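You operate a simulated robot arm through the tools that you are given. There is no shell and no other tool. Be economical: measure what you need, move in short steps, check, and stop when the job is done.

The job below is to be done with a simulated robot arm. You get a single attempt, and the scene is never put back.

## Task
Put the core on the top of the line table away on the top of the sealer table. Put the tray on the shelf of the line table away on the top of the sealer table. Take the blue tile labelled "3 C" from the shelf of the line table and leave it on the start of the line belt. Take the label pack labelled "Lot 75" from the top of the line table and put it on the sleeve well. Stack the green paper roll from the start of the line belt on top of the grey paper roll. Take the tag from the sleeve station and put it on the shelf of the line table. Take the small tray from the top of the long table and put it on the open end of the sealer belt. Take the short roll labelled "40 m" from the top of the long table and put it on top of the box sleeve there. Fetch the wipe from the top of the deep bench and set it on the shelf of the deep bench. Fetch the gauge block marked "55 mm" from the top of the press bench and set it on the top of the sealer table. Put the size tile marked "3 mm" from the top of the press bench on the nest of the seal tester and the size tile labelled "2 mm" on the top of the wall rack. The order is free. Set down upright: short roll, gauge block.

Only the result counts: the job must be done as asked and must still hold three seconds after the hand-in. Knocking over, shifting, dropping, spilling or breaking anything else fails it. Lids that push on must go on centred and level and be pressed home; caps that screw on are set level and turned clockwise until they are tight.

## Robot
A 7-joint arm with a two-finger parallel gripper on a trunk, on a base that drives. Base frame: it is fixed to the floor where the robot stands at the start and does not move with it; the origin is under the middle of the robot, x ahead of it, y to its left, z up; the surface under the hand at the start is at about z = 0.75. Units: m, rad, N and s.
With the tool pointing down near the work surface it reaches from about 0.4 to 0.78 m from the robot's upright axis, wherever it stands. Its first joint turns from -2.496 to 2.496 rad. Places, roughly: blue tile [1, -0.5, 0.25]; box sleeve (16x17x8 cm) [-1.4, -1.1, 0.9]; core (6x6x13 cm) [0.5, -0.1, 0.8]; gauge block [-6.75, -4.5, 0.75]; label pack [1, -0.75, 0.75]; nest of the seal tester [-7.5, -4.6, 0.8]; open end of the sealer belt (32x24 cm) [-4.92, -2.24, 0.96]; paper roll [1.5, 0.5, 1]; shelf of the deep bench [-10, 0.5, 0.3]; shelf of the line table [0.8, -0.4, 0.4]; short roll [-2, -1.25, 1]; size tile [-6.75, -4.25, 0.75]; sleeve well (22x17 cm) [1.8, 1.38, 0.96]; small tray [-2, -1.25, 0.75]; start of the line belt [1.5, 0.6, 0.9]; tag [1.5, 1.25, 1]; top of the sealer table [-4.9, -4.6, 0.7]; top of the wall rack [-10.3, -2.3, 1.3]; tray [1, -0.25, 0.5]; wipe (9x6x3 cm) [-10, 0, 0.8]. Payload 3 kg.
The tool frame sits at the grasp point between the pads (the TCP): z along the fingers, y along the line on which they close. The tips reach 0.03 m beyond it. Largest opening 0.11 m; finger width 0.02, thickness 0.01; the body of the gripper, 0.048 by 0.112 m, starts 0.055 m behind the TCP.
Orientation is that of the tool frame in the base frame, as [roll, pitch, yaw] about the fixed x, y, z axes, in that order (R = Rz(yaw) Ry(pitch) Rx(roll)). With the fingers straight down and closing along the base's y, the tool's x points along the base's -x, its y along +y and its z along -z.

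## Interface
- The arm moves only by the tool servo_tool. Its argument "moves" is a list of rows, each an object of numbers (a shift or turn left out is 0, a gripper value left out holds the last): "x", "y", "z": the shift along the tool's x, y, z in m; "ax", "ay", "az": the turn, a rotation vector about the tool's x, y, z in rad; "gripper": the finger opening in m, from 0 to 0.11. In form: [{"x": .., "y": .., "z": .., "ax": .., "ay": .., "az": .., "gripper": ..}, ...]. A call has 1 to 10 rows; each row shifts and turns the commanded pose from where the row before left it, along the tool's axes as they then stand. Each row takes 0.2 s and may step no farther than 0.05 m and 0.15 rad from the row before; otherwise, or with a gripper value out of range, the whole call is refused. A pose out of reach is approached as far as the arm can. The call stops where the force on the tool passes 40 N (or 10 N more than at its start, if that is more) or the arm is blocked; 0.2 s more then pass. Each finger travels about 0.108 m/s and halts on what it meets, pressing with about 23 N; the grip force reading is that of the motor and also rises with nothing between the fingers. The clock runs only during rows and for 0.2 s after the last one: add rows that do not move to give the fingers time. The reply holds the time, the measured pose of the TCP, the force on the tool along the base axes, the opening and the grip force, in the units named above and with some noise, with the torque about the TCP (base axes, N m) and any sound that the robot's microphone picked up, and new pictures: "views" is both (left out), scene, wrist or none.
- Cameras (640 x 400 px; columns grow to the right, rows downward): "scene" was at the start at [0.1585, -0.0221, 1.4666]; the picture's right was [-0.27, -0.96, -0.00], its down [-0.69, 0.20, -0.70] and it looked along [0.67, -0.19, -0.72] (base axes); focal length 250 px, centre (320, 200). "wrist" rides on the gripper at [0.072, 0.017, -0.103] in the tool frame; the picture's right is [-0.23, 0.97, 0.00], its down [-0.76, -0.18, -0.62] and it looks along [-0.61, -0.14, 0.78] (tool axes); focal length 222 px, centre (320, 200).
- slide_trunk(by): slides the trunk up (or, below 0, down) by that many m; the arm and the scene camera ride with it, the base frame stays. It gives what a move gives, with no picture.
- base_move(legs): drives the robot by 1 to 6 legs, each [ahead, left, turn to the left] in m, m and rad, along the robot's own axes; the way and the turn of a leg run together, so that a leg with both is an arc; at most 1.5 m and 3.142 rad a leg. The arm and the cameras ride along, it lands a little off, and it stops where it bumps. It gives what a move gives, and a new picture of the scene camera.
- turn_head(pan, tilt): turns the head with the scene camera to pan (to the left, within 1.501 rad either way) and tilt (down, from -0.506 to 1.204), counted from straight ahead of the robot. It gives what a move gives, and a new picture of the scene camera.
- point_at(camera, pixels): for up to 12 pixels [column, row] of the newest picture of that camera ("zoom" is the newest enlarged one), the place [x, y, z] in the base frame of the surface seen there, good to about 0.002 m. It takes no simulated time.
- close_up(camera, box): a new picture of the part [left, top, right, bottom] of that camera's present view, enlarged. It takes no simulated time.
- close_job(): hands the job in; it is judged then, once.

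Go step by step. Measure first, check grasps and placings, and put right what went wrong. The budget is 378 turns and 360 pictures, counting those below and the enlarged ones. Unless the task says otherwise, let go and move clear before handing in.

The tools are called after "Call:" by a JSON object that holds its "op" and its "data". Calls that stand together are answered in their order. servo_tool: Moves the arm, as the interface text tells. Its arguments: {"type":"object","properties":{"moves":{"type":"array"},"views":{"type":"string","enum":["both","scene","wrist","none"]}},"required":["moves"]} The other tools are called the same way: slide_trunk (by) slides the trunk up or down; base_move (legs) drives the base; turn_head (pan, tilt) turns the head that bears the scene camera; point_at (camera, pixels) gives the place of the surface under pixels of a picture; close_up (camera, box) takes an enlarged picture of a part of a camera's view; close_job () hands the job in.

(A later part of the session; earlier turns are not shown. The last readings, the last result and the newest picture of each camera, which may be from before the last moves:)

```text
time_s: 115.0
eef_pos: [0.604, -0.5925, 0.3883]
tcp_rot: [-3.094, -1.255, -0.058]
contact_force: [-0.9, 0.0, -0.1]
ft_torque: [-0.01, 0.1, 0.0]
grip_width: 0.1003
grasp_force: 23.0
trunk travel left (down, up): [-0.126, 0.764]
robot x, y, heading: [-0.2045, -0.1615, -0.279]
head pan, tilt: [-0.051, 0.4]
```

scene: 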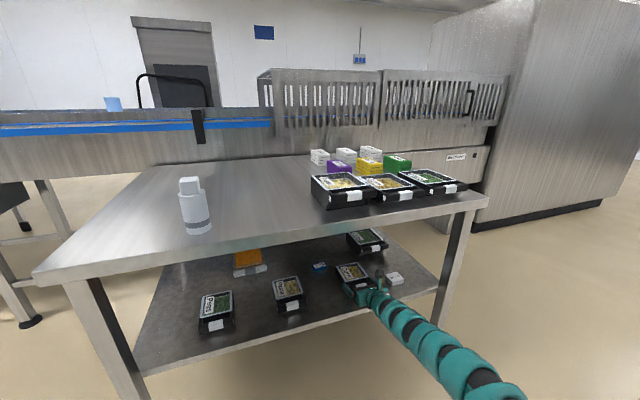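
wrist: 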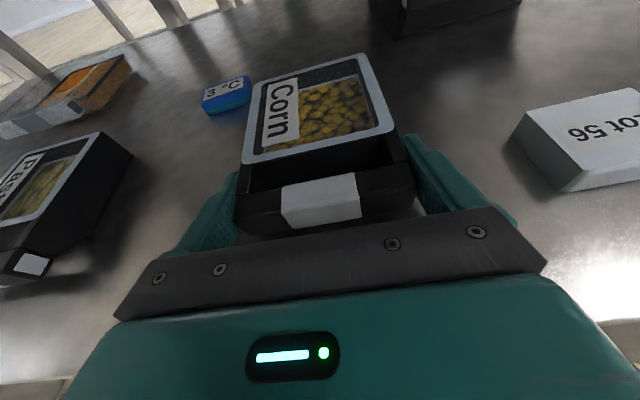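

Call:
{"op": "servo_tool", "data": {"moves": [{"gripper": 0.11}, {}], "views": "wrist"}}

Call:
{"op": "point_at", "data": {"camera": "wrist", "pixels": [[258, 87], [361, 58], [389, 124], [248, 157], [240, 205], [414, 185]]}}

```text
time_s: 115.7
eef_pos: [0.603, -0.5919, 0.3889]
tcp_rot: [-3.094, -1.255, -0.058]
contact_force: [-0.1, -0.6, 1.0]
ft_torque: [-0.01, 0.01, -0.02]
grip_width: 0.1098
grasp_force: 0.0
trunk travel left (down, up): [-0.126, 0.764]
robot x, y, heading: [-0.2069, -0.1664, -0.275]
head pan, tilt: [-0.051, 0.4]
```

wrist: 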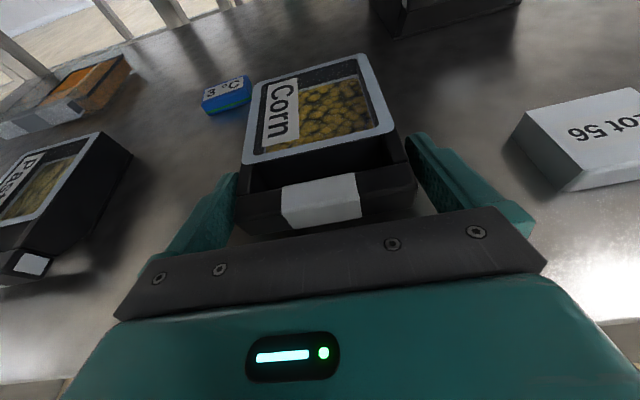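

```text
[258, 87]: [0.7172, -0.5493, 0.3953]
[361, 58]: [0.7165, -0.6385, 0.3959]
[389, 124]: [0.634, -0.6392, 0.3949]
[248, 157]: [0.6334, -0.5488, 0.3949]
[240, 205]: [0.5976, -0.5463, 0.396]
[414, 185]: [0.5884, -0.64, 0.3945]
```

Corn is restored to within 1–2 mm (back edge 0.717, right edge -0.639). Now I retreat straight, shift left for the tile, yaw the hand slightly right and set the opening to 0.09.

Call:
{"op": "base_move", "data": {"legs": [[-0.1346, -0.0384, 0], [-0.03, 0.1058, 0]]}}

Call:
{"op": "servo_tool", "data": {"moves": [{"ax": -0.1, "gripper": 0.09}, {}], "views": "wrist"}}

```text
time_s: 117.8
eef_pos: [0.4641, -0.481, 0.3879]
tcp_rot: [-3.095, -1.252, -0.057]
contact_force: [-1.3, -0.2, 0.7]
ft_torque: [0.01, -0.02, 0.0]
grip_width: 0.1103
grasp_force: 0.0
trunk travel left (down, up): [-0.126, 0.764]
robot x, y, heading: [-0.3444, -0.0547, -0.275]
head pan, tilt: [-0.051, 0.4]
```

scene: 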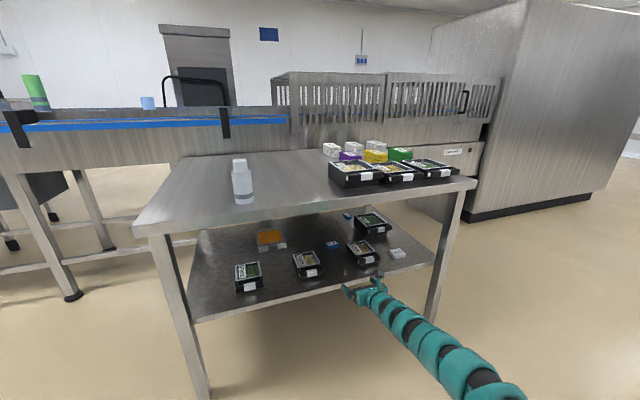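

```text
time_s: 118.4
eef_pos: [0.4626, -0.4804, 0.3894]
tcp_rot: [3.085, -1.253, -0.054]
contact_force: [-0.2, 0.0, 0.2]
ft_torque: [0.04, 0.02, -0.02]
grip_width: 0.09
grasp_force: 0.1
trunk travel left (down, up): [-0.126, 0.764]
robot x, y, heading: [-0.3429, -0.0544, -0.277]
head pan, tilt: [-0.051, 0.4]
```

wrist: 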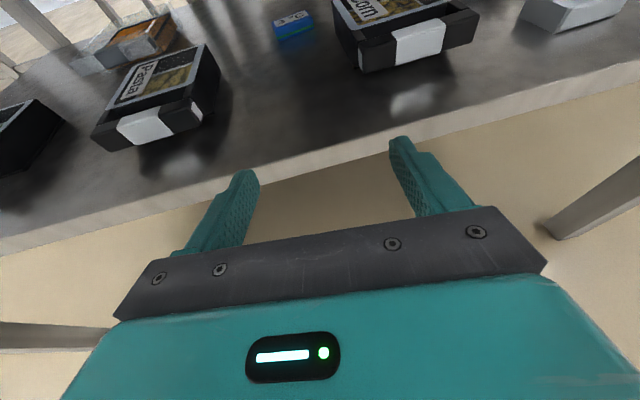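

I advance part way (18 cm) and check the gap.

Call:
{"op": "base_move", "data": {"legs": [[0.173, 0.048, 0]]}}

Call:
{"op": "servo_tool", "data": {"moves": [{}], "views": "wrist"}}

```text
time_s: 119.9
eef_pos: [0.644, -0.4798, 0.3885]
tcp_rot: [3.087, -1.256, -0.055]
contact_force: [0.2, 0.1, 0.1]
ft_torque: [0.0, 0.02, -0.02]
grip_width: 0.0899
grasp_force: 0.0
trunk travel left (down, up): [-0.126, 0.764]
robot x, y, heading: [-0.1649, -0.0528, -0.275]
head pan, tilt: [-0.051, 0.4]
```

scene: 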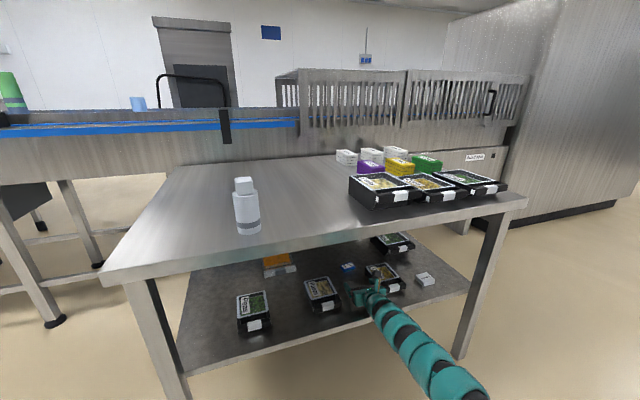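

```text
time_s: 120.3
eef_pos: [0.6426, -0.4789, 0.3879]
tcp_rot: [3.088, -1.253, -0.053]
contact_force: [0.9, 0.1, -0.2]
ft_torque: [0.0, 0.0, -0.01]
grip_width: 0.0897
grasp_force: 0.1
trunk travel left (down, up): [-0.126, 0.764]
robot x, y, heading: [-0.1664, -0.0567, -0.276]
head pan, tilt: [-0.051, 0.4]
```

wrist: 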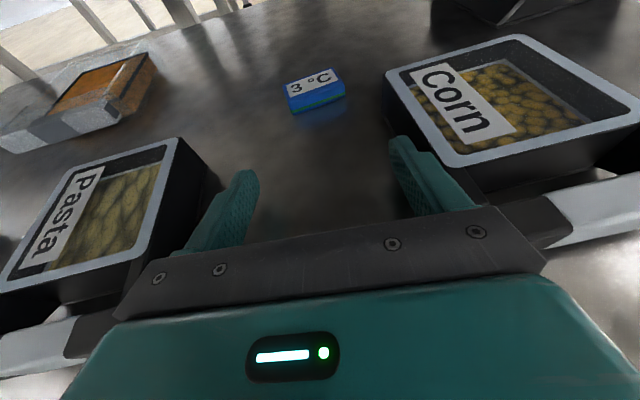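

Clear on both sides. I go the remaining 10 cm, then lower 8 mm.

Call:
{"op": "base_move", "data": {"legs": [[0.0996, 0.0258, 0]]}}

Call:
{"op": "slide_trunk", "data": {"by": -0.007}}

Call:
{"op": "servo_tool", "data": {"moves": [{}], "views": "wrist"}}

```text
time_s: 121.4
eef_pos: [0.7475, -0.4808, 0.3888]
tcp_rot: [3.088, -1.256, -0.053]
contact_force: [0.2, 0.4, -0.5]
ft_torque: [0.01, 0.02, 0.0]
grip_width: 0.0899
grasp_force: 0.0
trunk travel left (down, up): [-0.126, 0.764]
robot x, y, heading: [-0.0628, -0.0604, -0.269]
head pan, tilt: [-0.051, 0.4]
```

scene: 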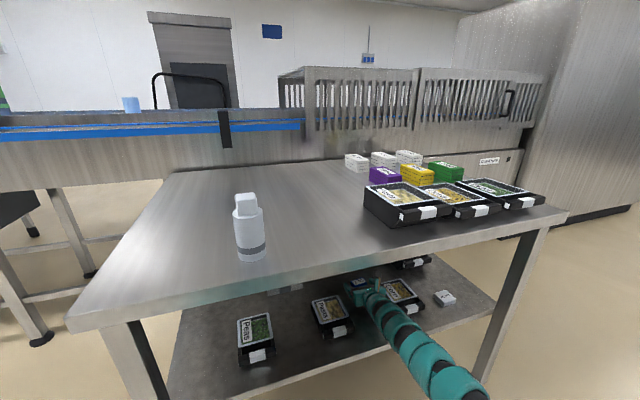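

```text
time_s: 122.0
eef_pos: [0.7472, -0.4794, 0.3851]
tcp_rot: [3.086, -1.259, -0.047]
contact_force: [1.7, -0.1, 15.4]
ft_torque: [0.3, 0.92, -0.05]
grip_width: 0.0898
grasp_force: 0.1
trunk travel left (down, up): [-0.119, 0.771]
robot x, y, heading: [-0.0609, -0.0596, -0.272]
head pan, tilt: [-0.051, 0.4]
```

```text
time_s: 122.4
eef_pos: [0.7471, -0.4802, 0.3835]
tcp_rot: [3.085, -1.258, -0.047]
contact_force: [5.6, -0.9, 18.3]
ft_torque: [0.39, 1.14, -0.08]
grip_width: 0.0901
grasp_force: 0.1
trunk travel left (down, up): [-0.119, 0.771]
robot x, y, heading: [-0.0598, -0.0604, -0.272]
head pan, tilt: [-0.051, 0.4]
```

wrist: 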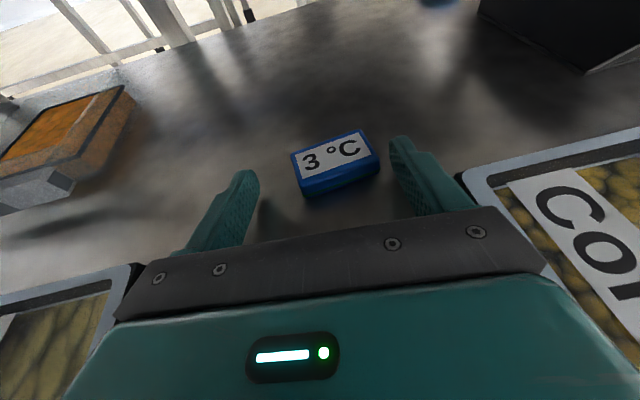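

There's shelf contact, and the tile sits about 1.5 cm ahead of the tips. I raise 4 mm, advance 15 mm and grip.

Call:
{"op": "slide_trunk", "data": {"by": 0.005}}

Call:
{"op": "base_move", "data": {"legs": [[0.0154, 0.0035, 0]]}}

Call:
{"op": "servo_tool", "data": {"moves": [{"gripper": 0.0}, {}, {}, {}], "views": "wrist"}}

```text
time_s: 122.9
eef_pos: [0.7473, -0.4805, 0.385]
tcp_rot: [3.088, -1.251, -0.054]
contact_force: [0.6, 0.6, -0.3]
ft_torque: [0.01, 0.02, 0.0]
grip_width: 0.09
grasp_force: 0.1
trunk travel left (down, up): [-0.124, 0.766]
robot x, y, heading: [-0.0612, -0.0607, -0.274]
head pan, tilt: [-0.051, 0.4]
```

```text
time_s: 123.7
eef_pos: [0.7631, -0.4817, 0.3872]
tcp_rot: [3.088, -1.255, -0.054]
contact_force: [0.0, -0.5, -0.1]
ft_torque: [-0.01, 0.0, 0.0]
grip_width: 0.0901
grasp_force: 0.0
trunk travel left (down, up): [-0.124, 0.766]
robot x, y, heading: [-0.044, -0.0569, -0.274]
head pan, tilt: [-0.051, 0.4]
```

scene: 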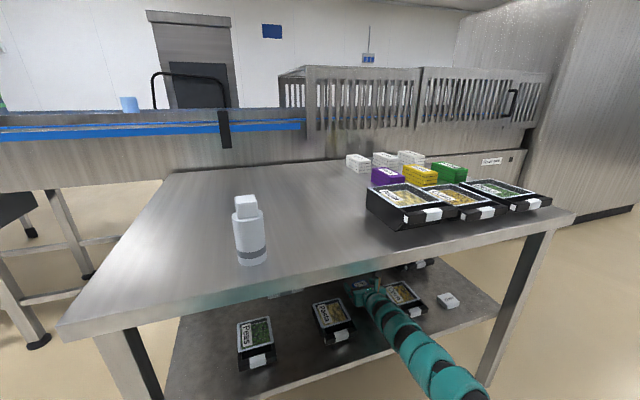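

```text
time_s: 124.7
eef_pos: [0.7645, -0.4822, 0.387]
tcp_rot: [3.088, -1.254, -0.052]
contact_force: [-0.1, -0.1, 0.8]
ft_torque: [0.02, -0.02, 0.02]
grip_width: 0.0556
grasp_force: 23.0
trunk travel left (down, up): [-0.124, 0.766]
robot x, y, heading: [-0.0444, -0.0562, -0.271]
head pan, tilt: [-0.051, 0.4]
```

wrist: 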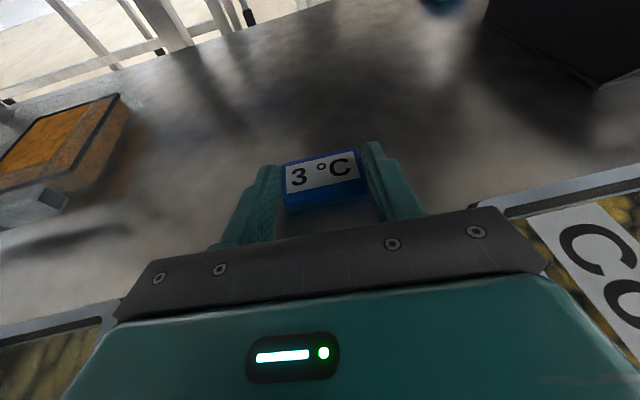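

Tile gripped. I lift 6 cm and retreat straight out.

Call:
{"op": "slide_trunk", "data": {"by": 0.06}}

Call:
{"op": "base_move", "data": {"legs": [[-0.385, -0.107, 0]]}}

Call:
{"op": "servo_tool", "data": {"moves": [{}], "views": "wrist"}}

```text
time_s: 125.7
eef_pos: [0.7624, -0.4805, 0.4479]
tcp_rot: [3.086, -1.253, -0.052]
contact_force: [-0.1, 0.5, 0.8]
ft_torque: [-0.02, -0.01, 0.01]
grip_width: 0.0555
grasp_force: 23.1
trunk travel left (down, up): [-0.184, 0.706]
robot x, y, heading: [-0.0465, -0.0565, -0.271]
head pan, tilt: [-0.051, 0.4]
```

```text
time_s: 128.2
eef_pos: [0.3643, -0.48, 0.4469]
tcp_rot: [3.088, -1.253, -0.05]
contact_force: [-0.7, 0.2, -0.6]
ft_torque: [0.01, 0.01, -0.03]
grip_width: 0.0551
grasp_force: 22.5
trunk travel left (down, up): [-0.184, 0.706]
robot x, y, heading: [-0.4499, -0.0569, -0.272]
head pan, tilt: [-0.051, 0.4]
```

scene: 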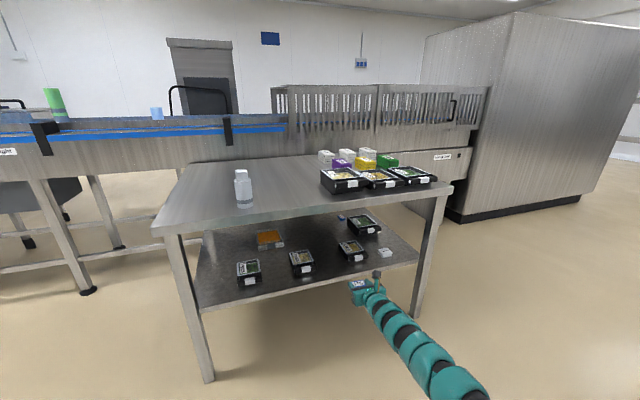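

```text
time_s: 128.6
eef_pos: [0.3646, -0.4798, 0.4457]
tcp_rot: [3.086, -1.252, -0.049]
contact_force: [0.3, 0.0, 0.7]
ft_torque: [0.01, 0.02, 0.0]
grip_width: 0.0552
grasp_force: 23.1
trunk travel left (down, up): [-0.184, 0.706]
robot x, y, heading: [-0.446, -0.0593, -0.275]
head pan, tilt: [-0.051, 0.4]
```

wrist: 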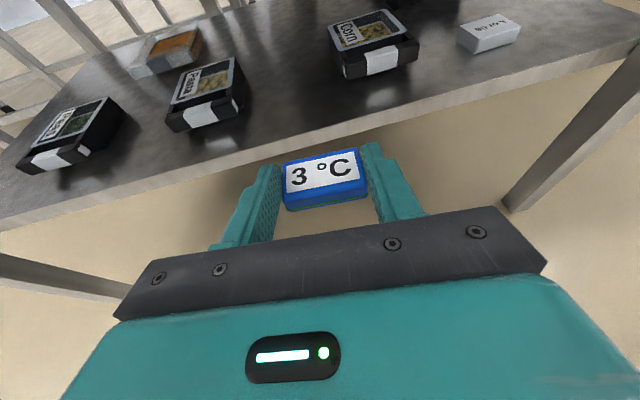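

Tile is held flat. I raise the trunk 0.55 in two steps, then turn square and drive to the belt start.

Call:
{"op": "slide_trunk", "data": {"by": 0.4}}

Call:
{"op": "slide_trunk", "data": {"by": 0.19}}

Call:
{"op": "base_move", "data": {"legs": [[0, 0, 0.275], [0, 0.75, 0], [0.85, 0, 0]]}}

Call:
{"op": "servo_tool", "data": {"moves": [{"ay": -0.12}, {"ay": -0.12}, {}], "views": "wrist"}}

```text
time_s: 132.4
eef_pos: [0.366, -0.4806, 0.8482]
tcp_rot: [3.086, -1.252, -0.049]
contact_force: [0.4, 0.8, -0.2]
ft_torque: [0.0, 0.02, 0.0]
grip_width: 0.055
grasp_force: 22.5
trunk travel left (down, up): [-0.584, 0.306]
robot x, y, heading: [-0.4443, -0.0565, -0.269]
head pan, tilt: [-0.051, 0.4]
```

```text
time_s: 134.5
eef_pos: [0.3652, -0.4802, 1.0375]
tcp_rot: [3.088, -1.253, -0.049]
contact_force: [0.0, 0.2, 0.0]
ft_torque: [0.02, 0.03, 0.0]
grip_width: 0.0547
grasp_force: 23.1
trunk travel left (down, up): [-0.774, 0.116]
robot x, y, heading: [-0.4462, -0.056, -0.275]
head pan, tilt: [-0.051, 0.4]
```

```text
time_s: 143.6
eef_pos: [1.2939, 0.5087, 1.0369]
tcp_rot: [3.087, -1.252, 0.227]
contact_force: [0.9, -0.7, -0.3]
ft_torque: [0.01, -0.01, 0.02]
grip_width: 0.0548
grasp_force: 22.5
trunk travel left (down, up): [-0.774, 0.116]
robot x, y, heading: [0.3986, 0.6935, 0.006]
head pan, tilt: [-0.051, 0.4]
```

scene: 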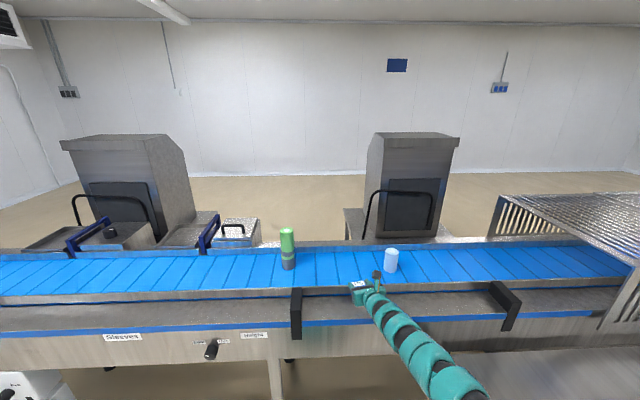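

```text
time_s: 144.4
eef_pos: [1.2935, 0.507, 1.0378]
tcp_rot: [3.11, -1.014, 0.199]
contact_force: [0.3, -0.5, 0.3]
ft_torque: [0.01, 0.01, -0.01]
grip_width: 0.0545
grasp_force: 23.1
trunk travel left (down, up): [-0.774, 0.116]
robot x, y, heading: [0.3969, 0.6929, 0.004]
head pan, tilt: [-0.051, 0.4]
```

wrist: 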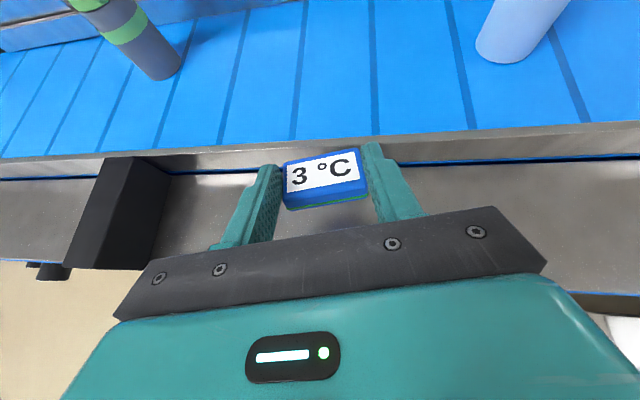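

I drive 0.165 ahead so the tile is over the belt.

Call:
{"op": "base_move", "data": {"legs": [[0.165, 0, 0]]}}

Call:
{"op": "slide_trunk", "data": {"by": -0.055}}

Call:
{"op": "servo_tool", "data": {"moves": [{}], "views": "wrist"}}

```text
time_s: 145.8
eef_pos: [1.4591, 0.5115, 1.0362]
tcp_rot: [3.111, -1.012, 0.203]
contact_force: [0.6, 0.2, -0.5]
ft_torque: [-0.01, -0.02, 0.01]
grip_width: 0.0548
grasp_force: 22.9
trunk travel left (down, up): [-0.774, 0.116]
robot x, y, heading: [0.5638, 0.6967, 0.007]
head pan, tilt: [-0.051, 0.4]
```

scene: 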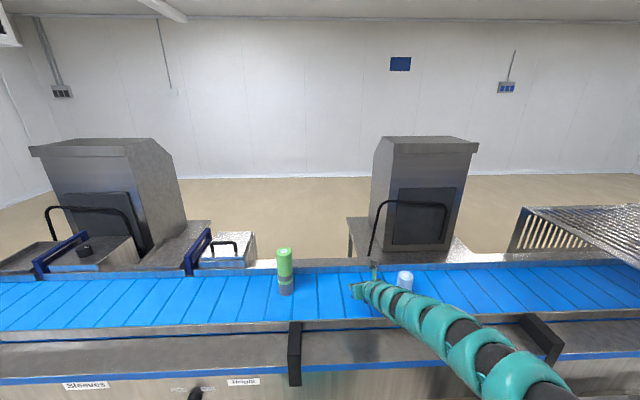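

```text
time_s: 146.8
eef_pos: [1.4589, 0.5102, 0.9824]
tcp_rot: [3.111, -1.014, 0.205]
contact_force: [0.2, -1.4, 0.1]
ft_torque: [0.02, 0.02, -0.02]
grip_width: 0.0546
grasp_force: 22.3
trunk travel left (down, up): [-0.719, 0.171]
robot x, y, heading: [0.5601, 0.6943, 0.008]
head pan, tilt: [-0.051, 0.4]
```

```text
time_s: 147.2
eef_pos: [1.4587, 0.5107, 0.9818]
tcp_rot: [3.11, -1.014, 0.205]
contact_force: [1.1, 0.7, 0.3]
ft_torque: [-0.03, -0.01, 0.03]
grip_width: 0.0549
grasp_force: 22.8
trunk travel left (down, up): [-0.719, 0.171]
robot x, y, heading: [0.5582, 0.6948, 0.01]
head pan, tilt: [-0.051, 0.4]
```

wrist: 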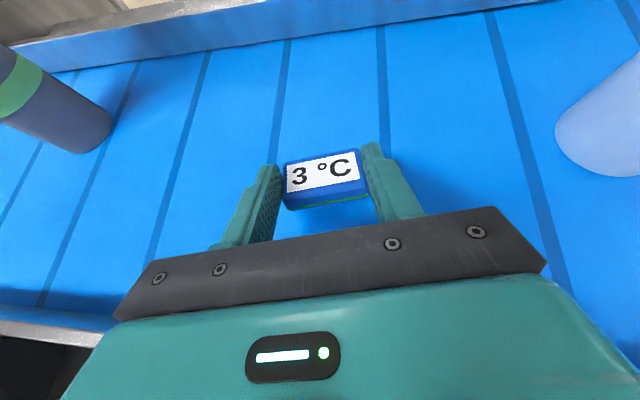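

I lower 1.2 cm to touch.

Call:
{"op": "slide_trunk", "data": {"by": -0.013}}

Call:
{"op": "servo_tool", "data": {"moves": [{"gripper": 0.065}, {"gripper": 0.075}, {}, {}], "views": "wrist"}}

```text
time_s: 147.8
eef_pos: [1.4592, 0.5114, 0.9731]
tcp_rot: [3.108, -1.019, 0.206]
contact_force: [14.6, -1.0, 23.6]
ft_torque: [0.04, 2.07, 0.08]
grip_width: 0.0546
grasp_force: 22.7
trunk travel left (down, up): [-0.706, 0.184]
robot x, y, heading: [0.5635, 0.6962, 0.01]
head pan, tilt: [-0.051, 0.4]
```

```text
time_s: 148.4
eef_pos: [1.4598, 0.5102, 0.9723]
tcp_rot: [3.109, -1.019, 0.206]
contact_force: [3.2, 0.1, 8.1]
ft_torque: [0.01, 0.76, -0.06]
grip_width: 0.0751
grasp_force: 0.1
trunk travel left (down, up): [-0.706, 0.184]
robot x, y, heading: [0.5629, 0.69, 0.005]
head pan, tilt: [-0.051, 0.4]
stopped in row 2: the force on the tool passed its limit at 41 N (the readings are from after the stop); the commanded pose is now the measured one
```

wrist: 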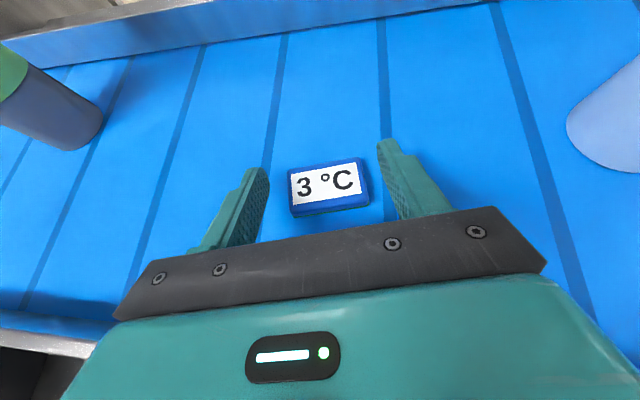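

The tile lies flat on the belt. I raise, back off and drive to face the label packs on the line table.

Call:
{"op": "slide_trunk", "data": {"by": 0.18}}

Call:
{"op": "base_move", "data": {"legs": [[-0.63, 0, 0], [0, -1.2, 0]]}}

Call:
{"op": "servo_tool", "data": {"moves": [{"gripper": 0.11}], "views": "wrist"}}

```text
time_s: 150.4
eef_pos: [1.4599, 0.5099, 1.1506]
tcp_rot: [3.107, -1.016, 0.204]
contact_force: [0.6, -1.1, -0.3]
ft_torque: [0.0, 0.0, 0.01]
grip_width: 0.0753
grasp_force: 0.1
trunk travel left (down, up): [-0.886, 0.004]
robot x, y, heading: [0.5638, 0.695, 0.006]
head pan, tilt: [-0.051, 0.4]
```

```text
time_s: 159.6
eef_pos: [0.8512, -0.6735, 1.1513]
tcp_rot: [3.107, -1.018, 0.224]
contact_force: [0.7, -0.1, 0.3]
ft_torque: [0.03, -0.04, 0.02]
grip_width: 0.0752
grasp_force: 0.1
trunk travel left (down, up): [-0.886, 0.004]
robot x, y, heading: [-0.0464, -0.5031, 0.027]
head pan, tilt: [-0.051, 0.4]
```

scene: 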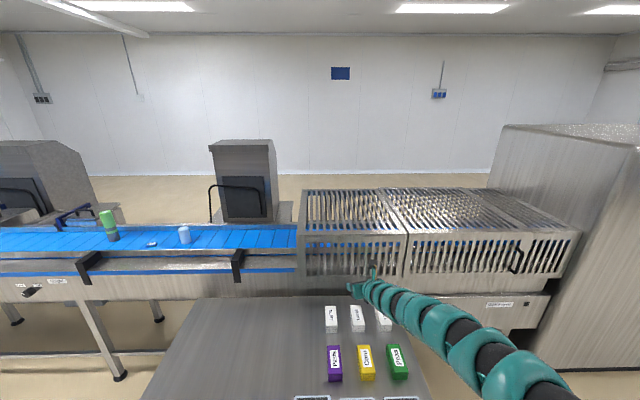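

```text
time_s: 160.0
eef_pos: [0.8515, -0.673, 1.1513]
tcp_rot: [3.109, -1.018, 0.224]
contact_force: [0.5, 0.0, -0.1]
ft_torque: [-0.02, -0.01, -0.02]
grip_width: 0.11
grasp_force: 0.1
trunk travel left (down, up): [-0.886, 0.004]
robot x, y, heading: [-0.0462, -0.5055, 0.028]
head pan, tilt: [-0.051, 0.4]
```

wrist: 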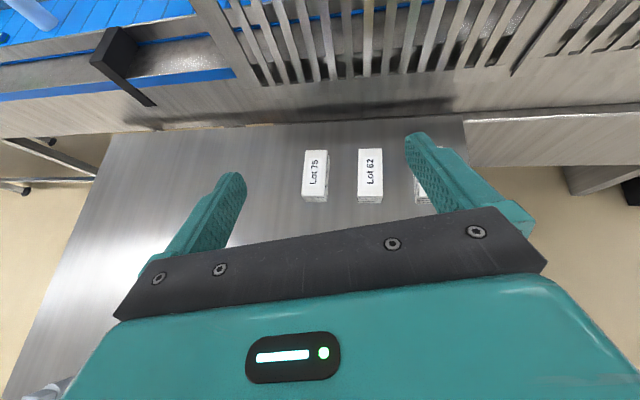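

"Lot 75" is the leftmost pack at (315,175). I measure it and the neighbours.

Call:
{"op": "point_at", "data": {"camera": "wrist", "pixels": [[307, 153], [326, 152], [327, 193], [304, 195], [316, 170], [361, 151], [360, 193], [382, 193], [316, 201], [250, 125], [360, 120]]}}

Call:
{"op": "close_up", "data": {"camera": "wrist", "box": [280, 130, 440, 230]}}

```text
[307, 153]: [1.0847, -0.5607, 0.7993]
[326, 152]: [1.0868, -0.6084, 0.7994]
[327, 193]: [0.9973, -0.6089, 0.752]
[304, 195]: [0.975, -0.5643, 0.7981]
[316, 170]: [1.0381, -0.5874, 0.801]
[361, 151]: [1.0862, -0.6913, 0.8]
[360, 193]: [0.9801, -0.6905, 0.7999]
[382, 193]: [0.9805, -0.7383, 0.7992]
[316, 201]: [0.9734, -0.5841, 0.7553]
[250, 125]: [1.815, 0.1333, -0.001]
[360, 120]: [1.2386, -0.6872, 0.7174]
```

```text
4.00 times, centred on (360, 180) of wrist
```

zoom: 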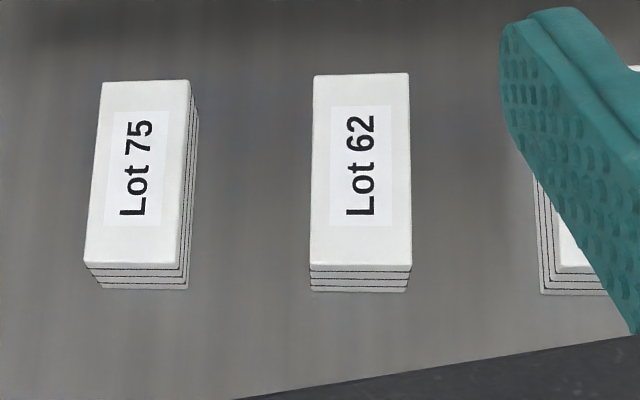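

Lot 75 spans x 0.975–1.087 and y −0.561…−0.609, with its top at 0.80. I square the hand by turning the base and test how far the arm can extend.

Call:
{"op": "base_move", "data": {"legs": [[0, 0, -0.197]]}}

Call:
{"op": "servo_tool", "data": {"moves": [{"z": 0.03, "x": 0.02}, {"z": 0.03, "x": 0.02}, {"z": 0.03, "x": 0.02}, {}], "views": "none"}}

```text
time_s: 161.1
eef_pos: [0.8002, -0.8474, 1.1517]
tcp_rot: [3.109, -1.017, 0.023]
contact_force: [-0.1, -0.2, 0.1]
ft_torque: [0.04, 0.01, -0.01]
grip_width: 0.1102
grasp_force: 0.0
trunk travel left (down, up): [-0.886, 0.004]
robot x, y, heading: [-0.0509, -0.5025, -0.175]
head pan, tilt: [-0.051, 0.4]
```

scene: 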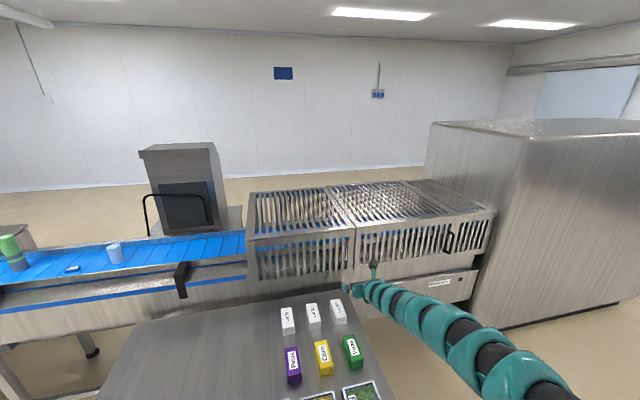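

```text
time_s: 162.1
eef_pos: [0.8671, -0.845, 1.155]
tcp_rot: [3.118, -1.025, 0.019]
contact_force: [0.1, 0.1, -0.1]
ft_torque: [-0.03, -0.03, 0.02]
grip_width: 0.11
grasp_force: 0.1
out of reach, approached as far as the arm can: row 2, 3
trunk travel left (down, up): [-0.886, 0.004]
robot x, y, heading: [-0.0496, -0.5027, -0.17]
head pan, tilt: [-0.051, 0.4]
```

Reach extends to 0.978 m. I place the robot so the hand is over Lot 75, then lower the trunk.

Call:
{"op": "base_move", "data": {"legs": [[0.102, 0.2813, 0]]}}

Call:
{"op": "slide_trunk", "data": {"by": -0.27}}

Call:
{"op": "servo_tool", "data": {"moves": [{"gripper": 0.09}], "views": "wrist"}}

```text
time_s: 164.1
eef_pos: [1.0183, -0.5893, 1.1554]
tcp_rot: [3.117, -1.026, 0.021]
contact_force: [-0.1, 0.1, 0.7]
ft_torque: [-0.01, 0.02, -0.02]
grip_width: 0.11
grasp_force: 0.1
trunk travel left (down, up): [-0.886, 0.004]
robot x, y, heading: [0.0995, -0.2525, -0.173]
head pan, tilt: [-0.051, 0.4]
```

scene: 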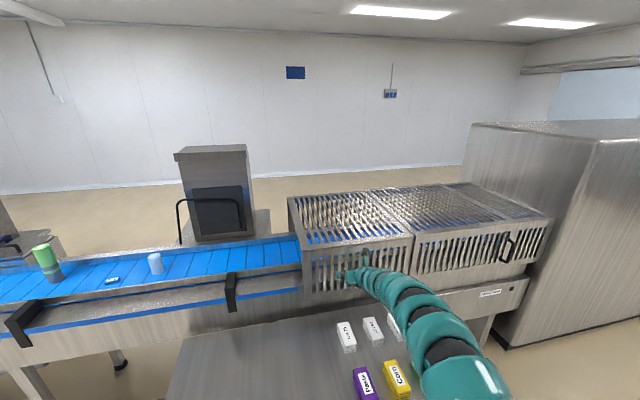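

```text
time_s: 166.9
eef_pos: [1.0162, -0.5884, 0.8852]
tcp_rot: [3.119, -1.024, 0.02]
contact_force: [0.1, 0.3, -0.7]
ft_torque: [0.01, -0.01, -0.01]
grip_width: 0.11
grasp_force: 0.3
trunk travel left (down, up): [-0.616, 0.274]
robot x, y, heading: [0.0971, -0.2498, -0.171]
head pan, tilt: [-0.051, 0.4]
```

```text
time_s: 167.3
eef_pos: [1.0174, -0.5882, 0.8859]
tcp_rot: [3.119, -1.025, 0.018]
contact_force: [-0.5, -0.1, -0.5]
ft_torque: [0.01, 0.0, -0.02]
grip_width: 0.0901
grasp_force: 0.1
trunk travel left (down, up): [-0.616, 0.274]
robot x, y, heading: [0.0996, -0.2483, -0.171]
head pan, tilt: [-0.051, 0.4]
```

wrist: 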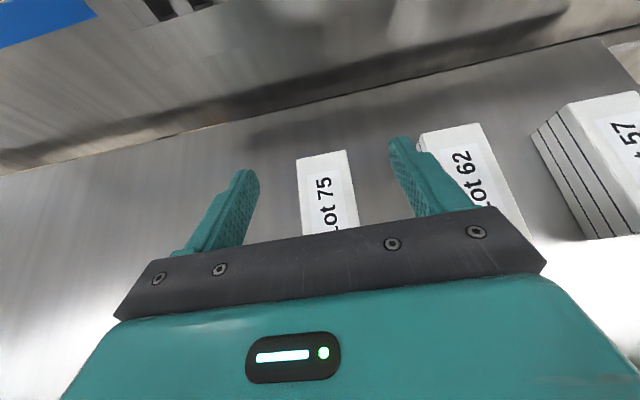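

Aligned with a finger on each side of Lot 75. I lower to z≈0.791, grip and lift.

Call:
{"op": "slide_trunk", "data": {"by": -0.094}}

Call:
{"op": "servo_tool", "data": {"moves": [{"gripper": 0.0}, {}, {}, {}], "views": "wrist"}}

```text
time_s: 168.6
eef_pos: [1.0179, -0.589, 0.7917]
tcp_rot: [3.12, -1.025, 0.022]
contact_force: [0.1, -0.7, 1.4]
ft_torque: [0.0, -0.03, 0.0]
grip_width: 0.09
grasp_force: 0.1
trunk travel left (down, up): [-0.522, 0.368]
robot x, y, heading: [0.0996, -0.2498, -0.175]
head pan, tilt: [-0.051, 0.4]
```

```text
time_s: 169.6
eef_pos: [1.0167, -0.5881, 0.7917]
tcp_rot: [3.119, -1.024, 0.018]
contact_force: [0.6, 0.4, 0.6]
ft_torque: [0.09, 0.02, 0.02]
grip_width: 0.0548
grasp_force: 23.4
trunk travel left (down, up): [-0.522, 0.368]
robot x, y, heading: [0.0994, -0.2476, -0.176]
head pan, tilt: [-0.051, 0.4]
```

wrist: 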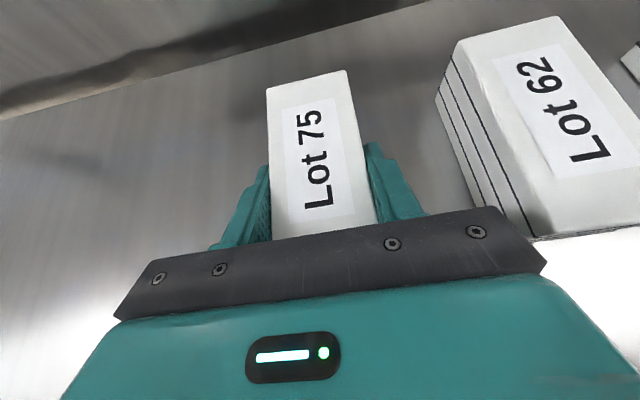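

Gripped at 0.055. I lift, turn square and drive left to face the sleeve station.

Call:
{"op": "slide_trunk", "data": {"by": 0.36}}

Call:
{"op": "base_move", "data": {"legs": [[-0.1, 0, 0.176], [0, 1.45, 0], [0, 0.3, 0], [0.45, 0, 0]]}}

Call:
{"op": "turn_head", "data": {"pan": -0.05, "tilt": 0.75}}

```text
time_s: 173.1
eef_pos: [1.0164, -0.589, 1.1523]
tcp_rot: [3.118, -1.024, 0.019]
contact_force: [-0.3, 0.2, -2.9]
ft_torque: [-0.04, 0.05, 0.0]
grip_width: 0.0551
grasp_force: 22.8
trunk travel left (down, up): [-0.882, 0.008]
robot x, y, heading: [0.1006, -0.2473, -0.172]
head pan, tilt: [-0.051, 0.4]
```

```text
time_s: 184.9
eef_pos: [1.4177, 1.314, 1.151]
tcp_rot: [3.118, -1.023, 0.194]
contact_force: [0.8, 0.1, -2.0]
ft_torque: [-0.01, 0.01, 0.01]
grip_width: 0.055
grasp_force: 23.2
trunk travel left (down, up): [-0.882, 0.008]
robot x, y, heading: [0.4558, 1.4881, 0.0]
head pan, tilt: [-0.051, 0.4]
```

scene: 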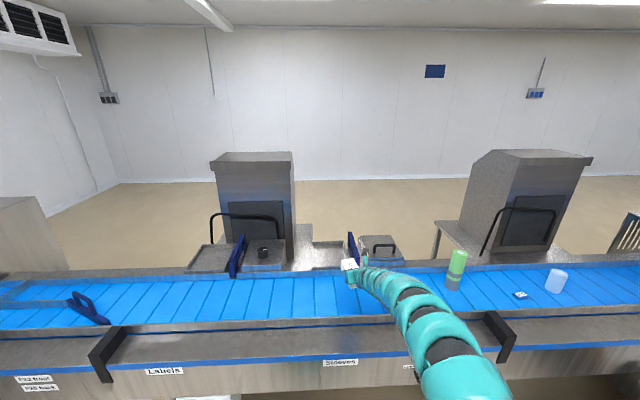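

```text
time_s: 185.7
eef_pos: [1.4165, 1.314, 1.1514]
tcp_rot: [3.119, -1.023, 0.195]
contact_force: [1.1, -0.5, -2.4]
ft_torque: [-0.05, 0.01, 0.0]
grip_width: 0.0548
grasp_force: 23.3
trunk travel left (down, up): [-0.882, 0.008]
robot x, y, heading: [0.4575, 1.4902, -0.003]
head pan, tilt: [-0.051, 0.75]
```

scene: 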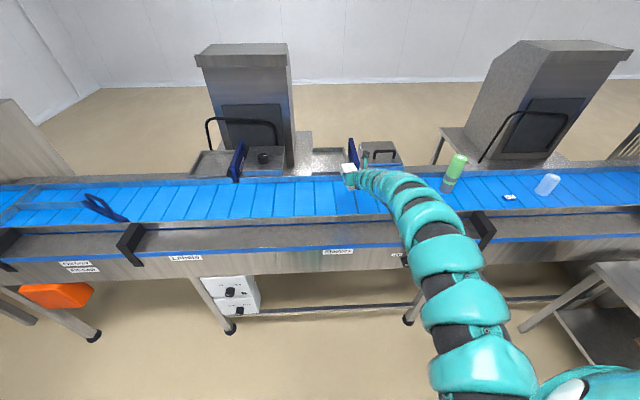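

Call:
{"op": "close_up", "data": {"camera": "scene", "box": [180, 120, 420, 220]}}

Call:
{"op": "point_at", "data": {"camera": "scene", "pixels": [[232, 285], [255, 295], [228, 310], [327, 155], [353, 140], [352, 160], [335, 172], [312, 168], [345, 152], [320, 148]]}}

```text
2.67 times, centred on (300, 170) of scene
```

zoom: 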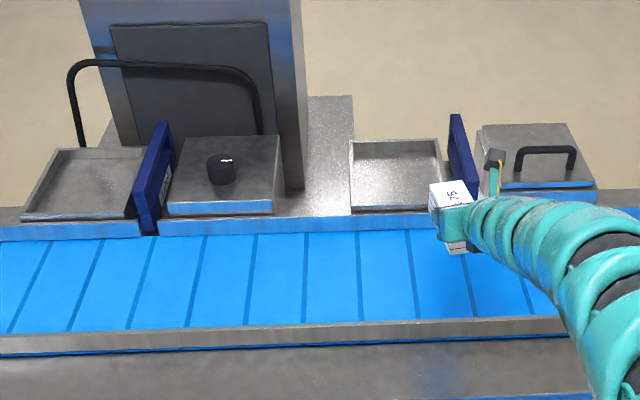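

```text
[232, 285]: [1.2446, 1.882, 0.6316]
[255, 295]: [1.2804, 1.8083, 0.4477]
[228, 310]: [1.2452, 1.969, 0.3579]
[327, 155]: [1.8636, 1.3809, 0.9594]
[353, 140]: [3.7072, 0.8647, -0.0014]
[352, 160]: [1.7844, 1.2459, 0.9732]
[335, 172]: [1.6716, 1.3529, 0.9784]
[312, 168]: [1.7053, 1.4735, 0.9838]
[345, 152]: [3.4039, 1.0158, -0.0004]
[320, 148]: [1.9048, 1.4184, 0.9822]
```

The well's floor is at z 0.959 with its lip at 0.983 (x 1.68–1.905, y 1.30–1.47). I move the pack over its centre.

Call:
{"op": "base_move", "data": {"legs": [[0.36, 0.07, 0]]}}

Call:
{"op": "slide_trunk", "data": {"by": -0.09}}

Call:
{"op": "servo_tool", "data": {"moves": [{}], "views": "wrist"}}

```text
time_s: 188.1
eef_pos: [1.778, 1.3818, 1.1507]
tcp_rot: [3.119, -1.023, 0.191]
contact_force: [-0.8, 0.6, -2.3]
ft_torque: [-0.04, 0.04, -0.03]
grip_width: 0.0549
grasp_force: 23.2
trunk travel left (down, up): [-0.882, 0.008]
robot x, y, heading: [0.8132, 1.561, -0.0]
head pan, tilt: [-0.051, 0.75]
```

scene: 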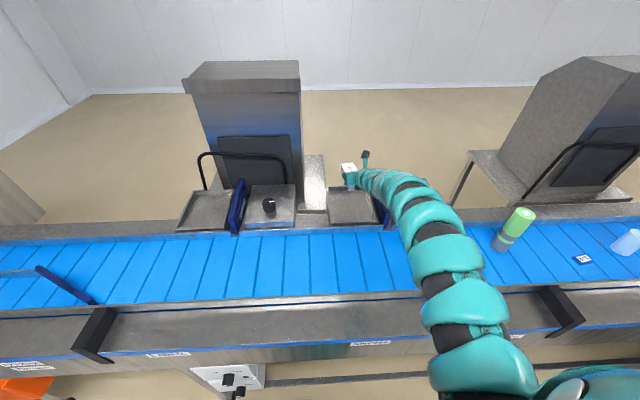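

```text
time_s: 189.3
eef_pos: [1.7763, 1.383, 1.0621]
tcp_rot: [3.118, -1.024, 0.191]
contact_force: [0.8, -0.1, -1.1]
ft_torque: [-0.03, 0.07, 0.01]
grip_width: 0.0547
grasp_force: 22.9
trunk travel left (down, up): [-0.792, 0.098]
robot x, y, heading: [0.8173, 1.5595, -0.001]
head pan, tilt: [-0.051, 0.75]
```

```text
time_s: 189.7
eef_pos: [1.7773, 1.3824, 1.0619]
tcp_rot: [3.118, -1.023, 0.191]
contact_force: [0.3, -0.5, -2.2]
ft_torque: [-0.01, 0.08, -0.02]
grip_width: 0.0547
grasp_force: 23.4
trunk travel left (down, up): [-0.792, 0.098]
robot x, y, heading: [0.818, 1.5599, -0.001]
head pan, tilt: [-0.051, 0.75]
```

wrist: 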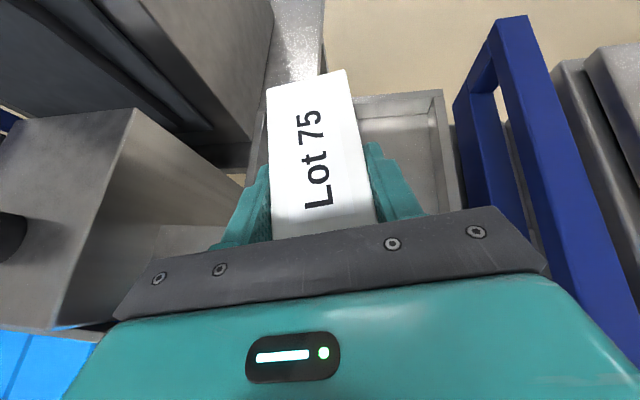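

Call:
{"op": "point_at", "data": {"camera": "wrist", "pixels": [[258, 120], [440, 95], [458, 200], [395, 100], [478, 80], [480, 150], [505, 210], [530, 60], [272, 95], [345, 78], [425, 170]]}}

```text
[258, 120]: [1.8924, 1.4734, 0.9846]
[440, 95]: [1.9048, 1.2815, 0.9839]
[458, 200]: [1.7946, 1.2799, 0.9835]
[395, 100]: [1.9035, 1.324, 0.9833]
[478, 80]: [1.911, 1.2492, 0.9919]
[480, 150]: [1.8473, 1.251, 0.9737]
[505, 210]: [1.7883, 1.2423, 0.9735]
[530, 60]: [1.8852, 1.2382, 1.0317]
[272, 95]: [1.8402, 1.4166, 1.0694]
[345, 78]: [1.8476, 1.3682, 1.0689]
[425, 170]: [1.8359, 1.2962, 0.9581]
```

The pack is centred over the well and clear of the blue frame (y≤1.25). I lower to the floor.

Call:
{"op": "slide_trunk", "data": {"by": -0.057}}

```text
time_s: 190.7
eef_pos: [1.7758, 1.3818, 1.0047]
tcp_rot: [3.119, -1.025, 0.191]
contact_force: [1.2, 0.6, -2.1]
ft_torque: [0.03, 0.05, -0.03]
grip_width: 0.0548
grasp_force: 23.0
trunk travel left (down, up): [-0.735, 0.155]
robot x, y, heading: [0.8181, 1.5583, -0.004]
head pan, tilt: [-0.051, 0.75]
```

Call:
{"op": "slide_trunk", "data": {"by": -0.003}}

Call:
{"op": "servo_tool", "data": {"moves": [{"gripper": 0.065}, {"gripper": 0.08}, {}, {}], "views": "wrist"}}

```text
time_s: 191.2
eef_pos: [1.7766, 1.382, 1.0027]
tcp_rot: [3.12, -1.025, 0.191]
contact_force: [0.7, 0.0, 1.2]
ft_torque: [0.11, -0.22, -0.03]
grip_width: 0.055
grasp_force: 22.7
trunk travel left (down, up): [-0.732, 0.158]
robot x, y, heading: [0.8178, 1.559, 0.001]
head pan, tilt: [-0.051, 0.75]
```

```text
time_s: 192.2
eef_pos: [1.7768, 1.3813, 1.0027]
tcp_rot: [3.119, -1.025, 0.192]
contact_force: [0.7, -0.3, -0.2]
ft_torque: [0.04, -0.01, -0.01]
grip_width: 0.08
grasp_force: 0.0
trunk travel left (down, up): [-0.732, 0.158]
robot x, y, heading: [0.8132, 1.5634, 0.001]
head pan, tilt: [-0.051, 0.75]
```

wrist: 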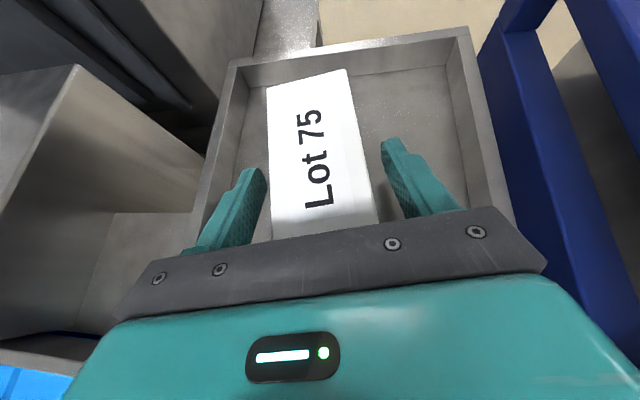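

The pack rests in the well. I lift clear and drive back in front of the line table to look at the orange tray.

Call:
{"op": "slide_trunk", "data": {"by": 0.155}}

Call:
{"op": "base_move", "data": {"legs": [[-1.36, 0, 0], [0, -1.45, 0]]}}

Call:
{"op": "slide_trunk", "data": {"by": -0.4}}

Call:
{"op": "slide_trunk", "data": {"by": -0.25}}

Call:
{"op": "servo_tool", "data": {"moves": [{"ay": 0.12}, {"ay": 0.12, "gripper": 0.11}, {}], "views": "both"}}

```text
time_s: 194.0
eef_pos: [1.7758, 1.3821, 1.1561]
tcp_rot: [3.119, -1.026, 0.193]
contact_force: [-0.1, -0.1, 0.2]
ft_torque: [0.0, -0.04, 0.01]
grip_width: 0.08
grasp_force: 0.1
trunk travel left (down, up): [-0.887, 0.003]
robot x, y, heading: [0.8169, 1.5616, -0.001]
head pan, tilt: [-0.051, 0.75]
```

```text
time_s: 207.5
eef_pos: [0.4589, -0.0462, 1.1572]
tcp_rot: [3.118, -1.024, 0.216]
contact_force: [0.0, -0.2, -0.5]
ft_torque: [0.0, 0.0, 0.03]
grip_width: 0.0802
grasp_force: 0.1
trunk travel left (down, up): [-0.887, 0.003]
robot x, y, heading: [-0.5042, 0.1127, 0.021]
head pan, tilt: [-0.051, 0.75]
```

scene: 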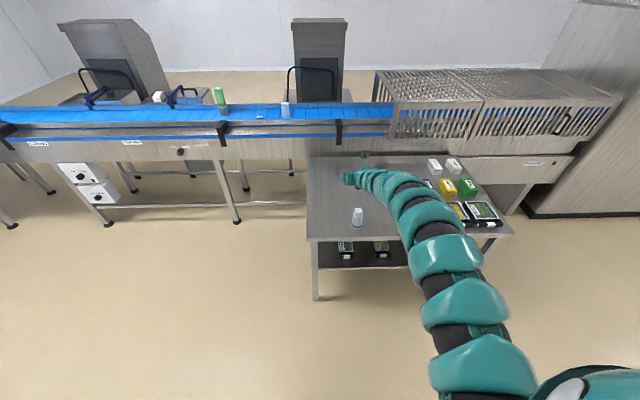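

```text
time_s: 211.1
eef_pos: [0.4621, -0.0472, 0.7744]
tcp_rot: [3.12, -1.043, 0.213]
contact_force: [-8.1, -1.6, 17.9]
ft_torque: [0.76, 0.02, 0.45]
grip_width: 0.0799
grasp_force: 0.0
trunk travel left (down, up): [-0.491, 0.399]
robot x, y, heading: [-0.5047, 0.1137, 0.02]
head pan, tilt: [-0.051, 0.75]
stopped: the force on the tool passed its limit at 45 N (the readings are from after the stop); the commanded pose is now the measured one
```

```text
time_s: 211.6
eef_pos: [0.465, -0.0486, 0.7741]
tcp_rot: [3.12, -1.053, 0.21]
contact_force: [-10.7, -2.6, 19.9]
ft_torque: [0.8, 0.02, 0.58]
grip_width: 0.0797
grasp_force: 0.1
trunk travel left (down, up): [-0.484, 0.406]
robot x, y, heading: [-0.5053, 0.112, 0.019]
head pan, tilt: [-0.051, 0.75]
stopped: the force on the tool passed its limit at 46 N (the readings are from after the stop); the commanded pose is now the measured one
```

```text
time_s: 212.4
eef_pos: [0.4651, -0.0454, 0.769]
tcp_rot: [3.106, -1.289, 0.23]
contact_force: [-3.9, -1.0, 3.5]
ft_torque: [0.23, -0.01, 0.15]
grip_width: 0.1099
grasp_force: 0.1
trunk travel left (down, up): [-0.484, 0.406]
robot x, y, heading: [-0.5027, 0.1121, 0.022]
head pan, tilt: [-0.051, 0.75]
```

scene: 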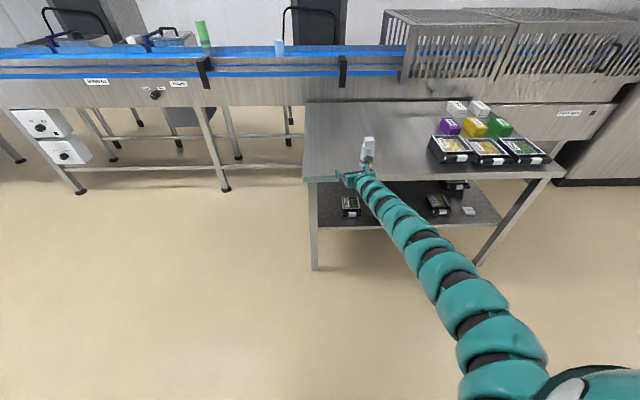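
wrist: 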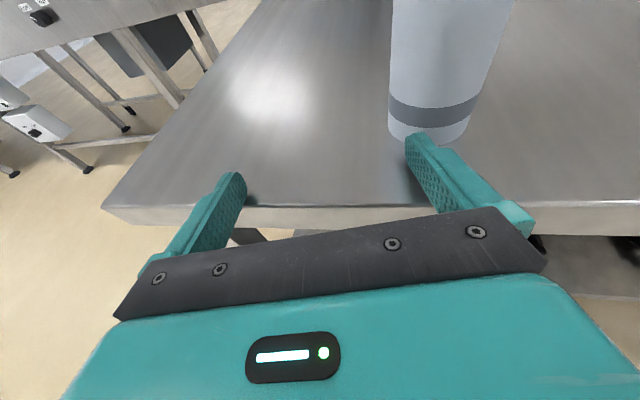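

The open fingers rested on the table edge beside the core, so I raise and back off. Since the hand is right here, I'll take the core first.

Call:
{"op": "slide_trunk", "data": {"by": 0.05}}

Call:
{"op": "base_move", "data": {"legs": [[-0.12, 0, 0]]}}

Call:
{"op": "servo_tool", "data": {"moves": [{"z": -0.01}, {}], "views": "wrist"}}

```text
time_s: 213.3
eef_pos: [0.4651, -0.0469, 0.8175]
tcp_rot: [3.109, -1.287, 0.225]
contact_force: [0.1, 1.0, -0.2]
ft_torque: [-0.02, 0.01, 0.0]
grip_width: 0.11
grasp_force: 0.2
trunk travel left (down, up): [-0.534, 0.356]
robot x, y, heading: [-0.5082, 0.1095, 0.017]
head pan, tilt: [-0.051, 0.75]
```

```text
time_s: 214.6
eef_pos: [0.3432, -0.0488, 0.8196]
tcp_rot: [3.105, -1.288, 0.228]
contact_force: [0.8, 0.0, 0.8]
ft_torque: [0.02, -0.02, -0.02]
grip_width: 0.1102
grasp_force: 0.0
trunk travel left (down, up): [-0.534, 0.356]
robot x, y, heading: [-0.6304, 0.1077, 0.019]
head pan, tilt: [-0.051, 0.75]
```

scene: 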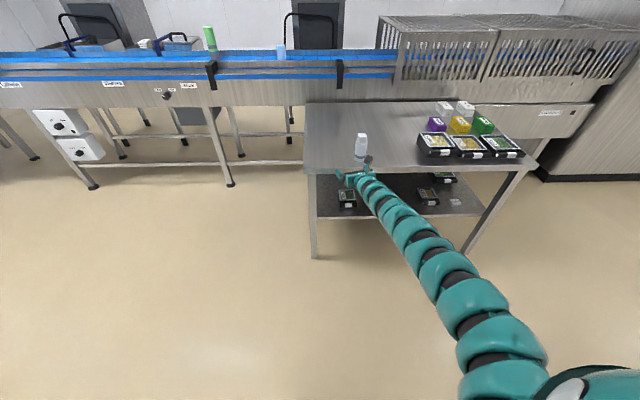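

```text
time_s: 215.2
eef_pos: [0.3353, -0.0521, 0.8213]
tcp_rot: [3.108, -1.288, 0.225]
contact_force: [0.4, -0.5, 0.1]
ft_torque: [0.02, 0.01, 0.02]
grip_width: 0.1101
grasp_force: 0.1
trunk travel left (down, up): [-0.534, 0.356]
robot x, y, heading: [-0.6298, 0.1081, 0.024]
head pan, tilt: [-0.051, 0.75]
```

wrist: 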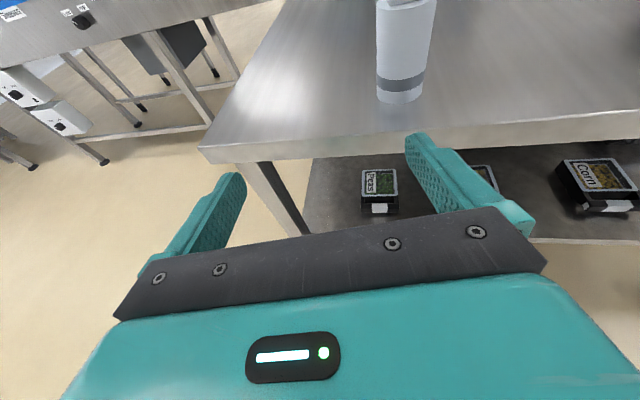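

I measure the core.

Call:
{"op": "point_at", "data": {"camera": "wrist", "pixels": [[404, 50], [378, 60], [428, 60], [400, 100], [383, 95], [418, 95], [402, 82]]}}

Call:
{"op": "point_at", "data": {"camera": "scene", "pixels": [[361, 137], [357, 148], [365, 148], [361, 150]]}}

Call:
{"op": "close_up", "data": {"camera": "scene", "box": [320, 120, 400, 190]}}

```text
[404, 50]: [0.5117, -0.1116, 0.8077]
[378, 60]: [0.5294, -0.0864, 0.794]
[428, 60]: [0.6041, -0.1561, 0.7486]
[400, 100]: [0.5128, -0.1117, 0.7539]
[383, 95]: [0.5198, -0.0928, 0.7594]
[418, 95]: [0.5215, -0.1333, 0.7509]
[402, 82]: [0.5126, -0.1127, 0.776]
```

```text
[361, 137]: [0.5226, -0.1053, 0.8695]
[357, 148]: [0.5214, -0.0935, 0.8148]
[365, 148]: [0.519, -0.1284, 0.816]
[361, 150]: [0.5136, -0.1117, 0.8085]
```

```text
5.71 times, centred on (360, 155) of scene
```

zoom: 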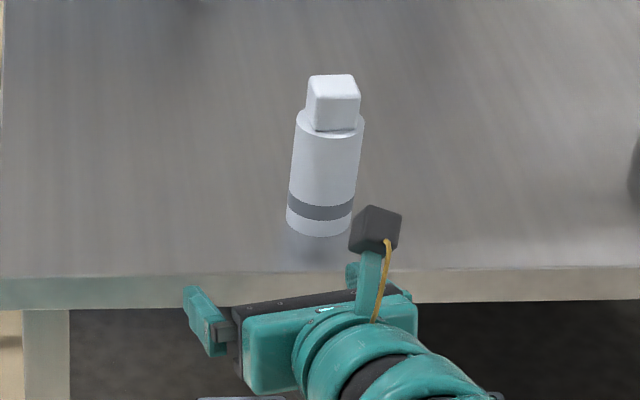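

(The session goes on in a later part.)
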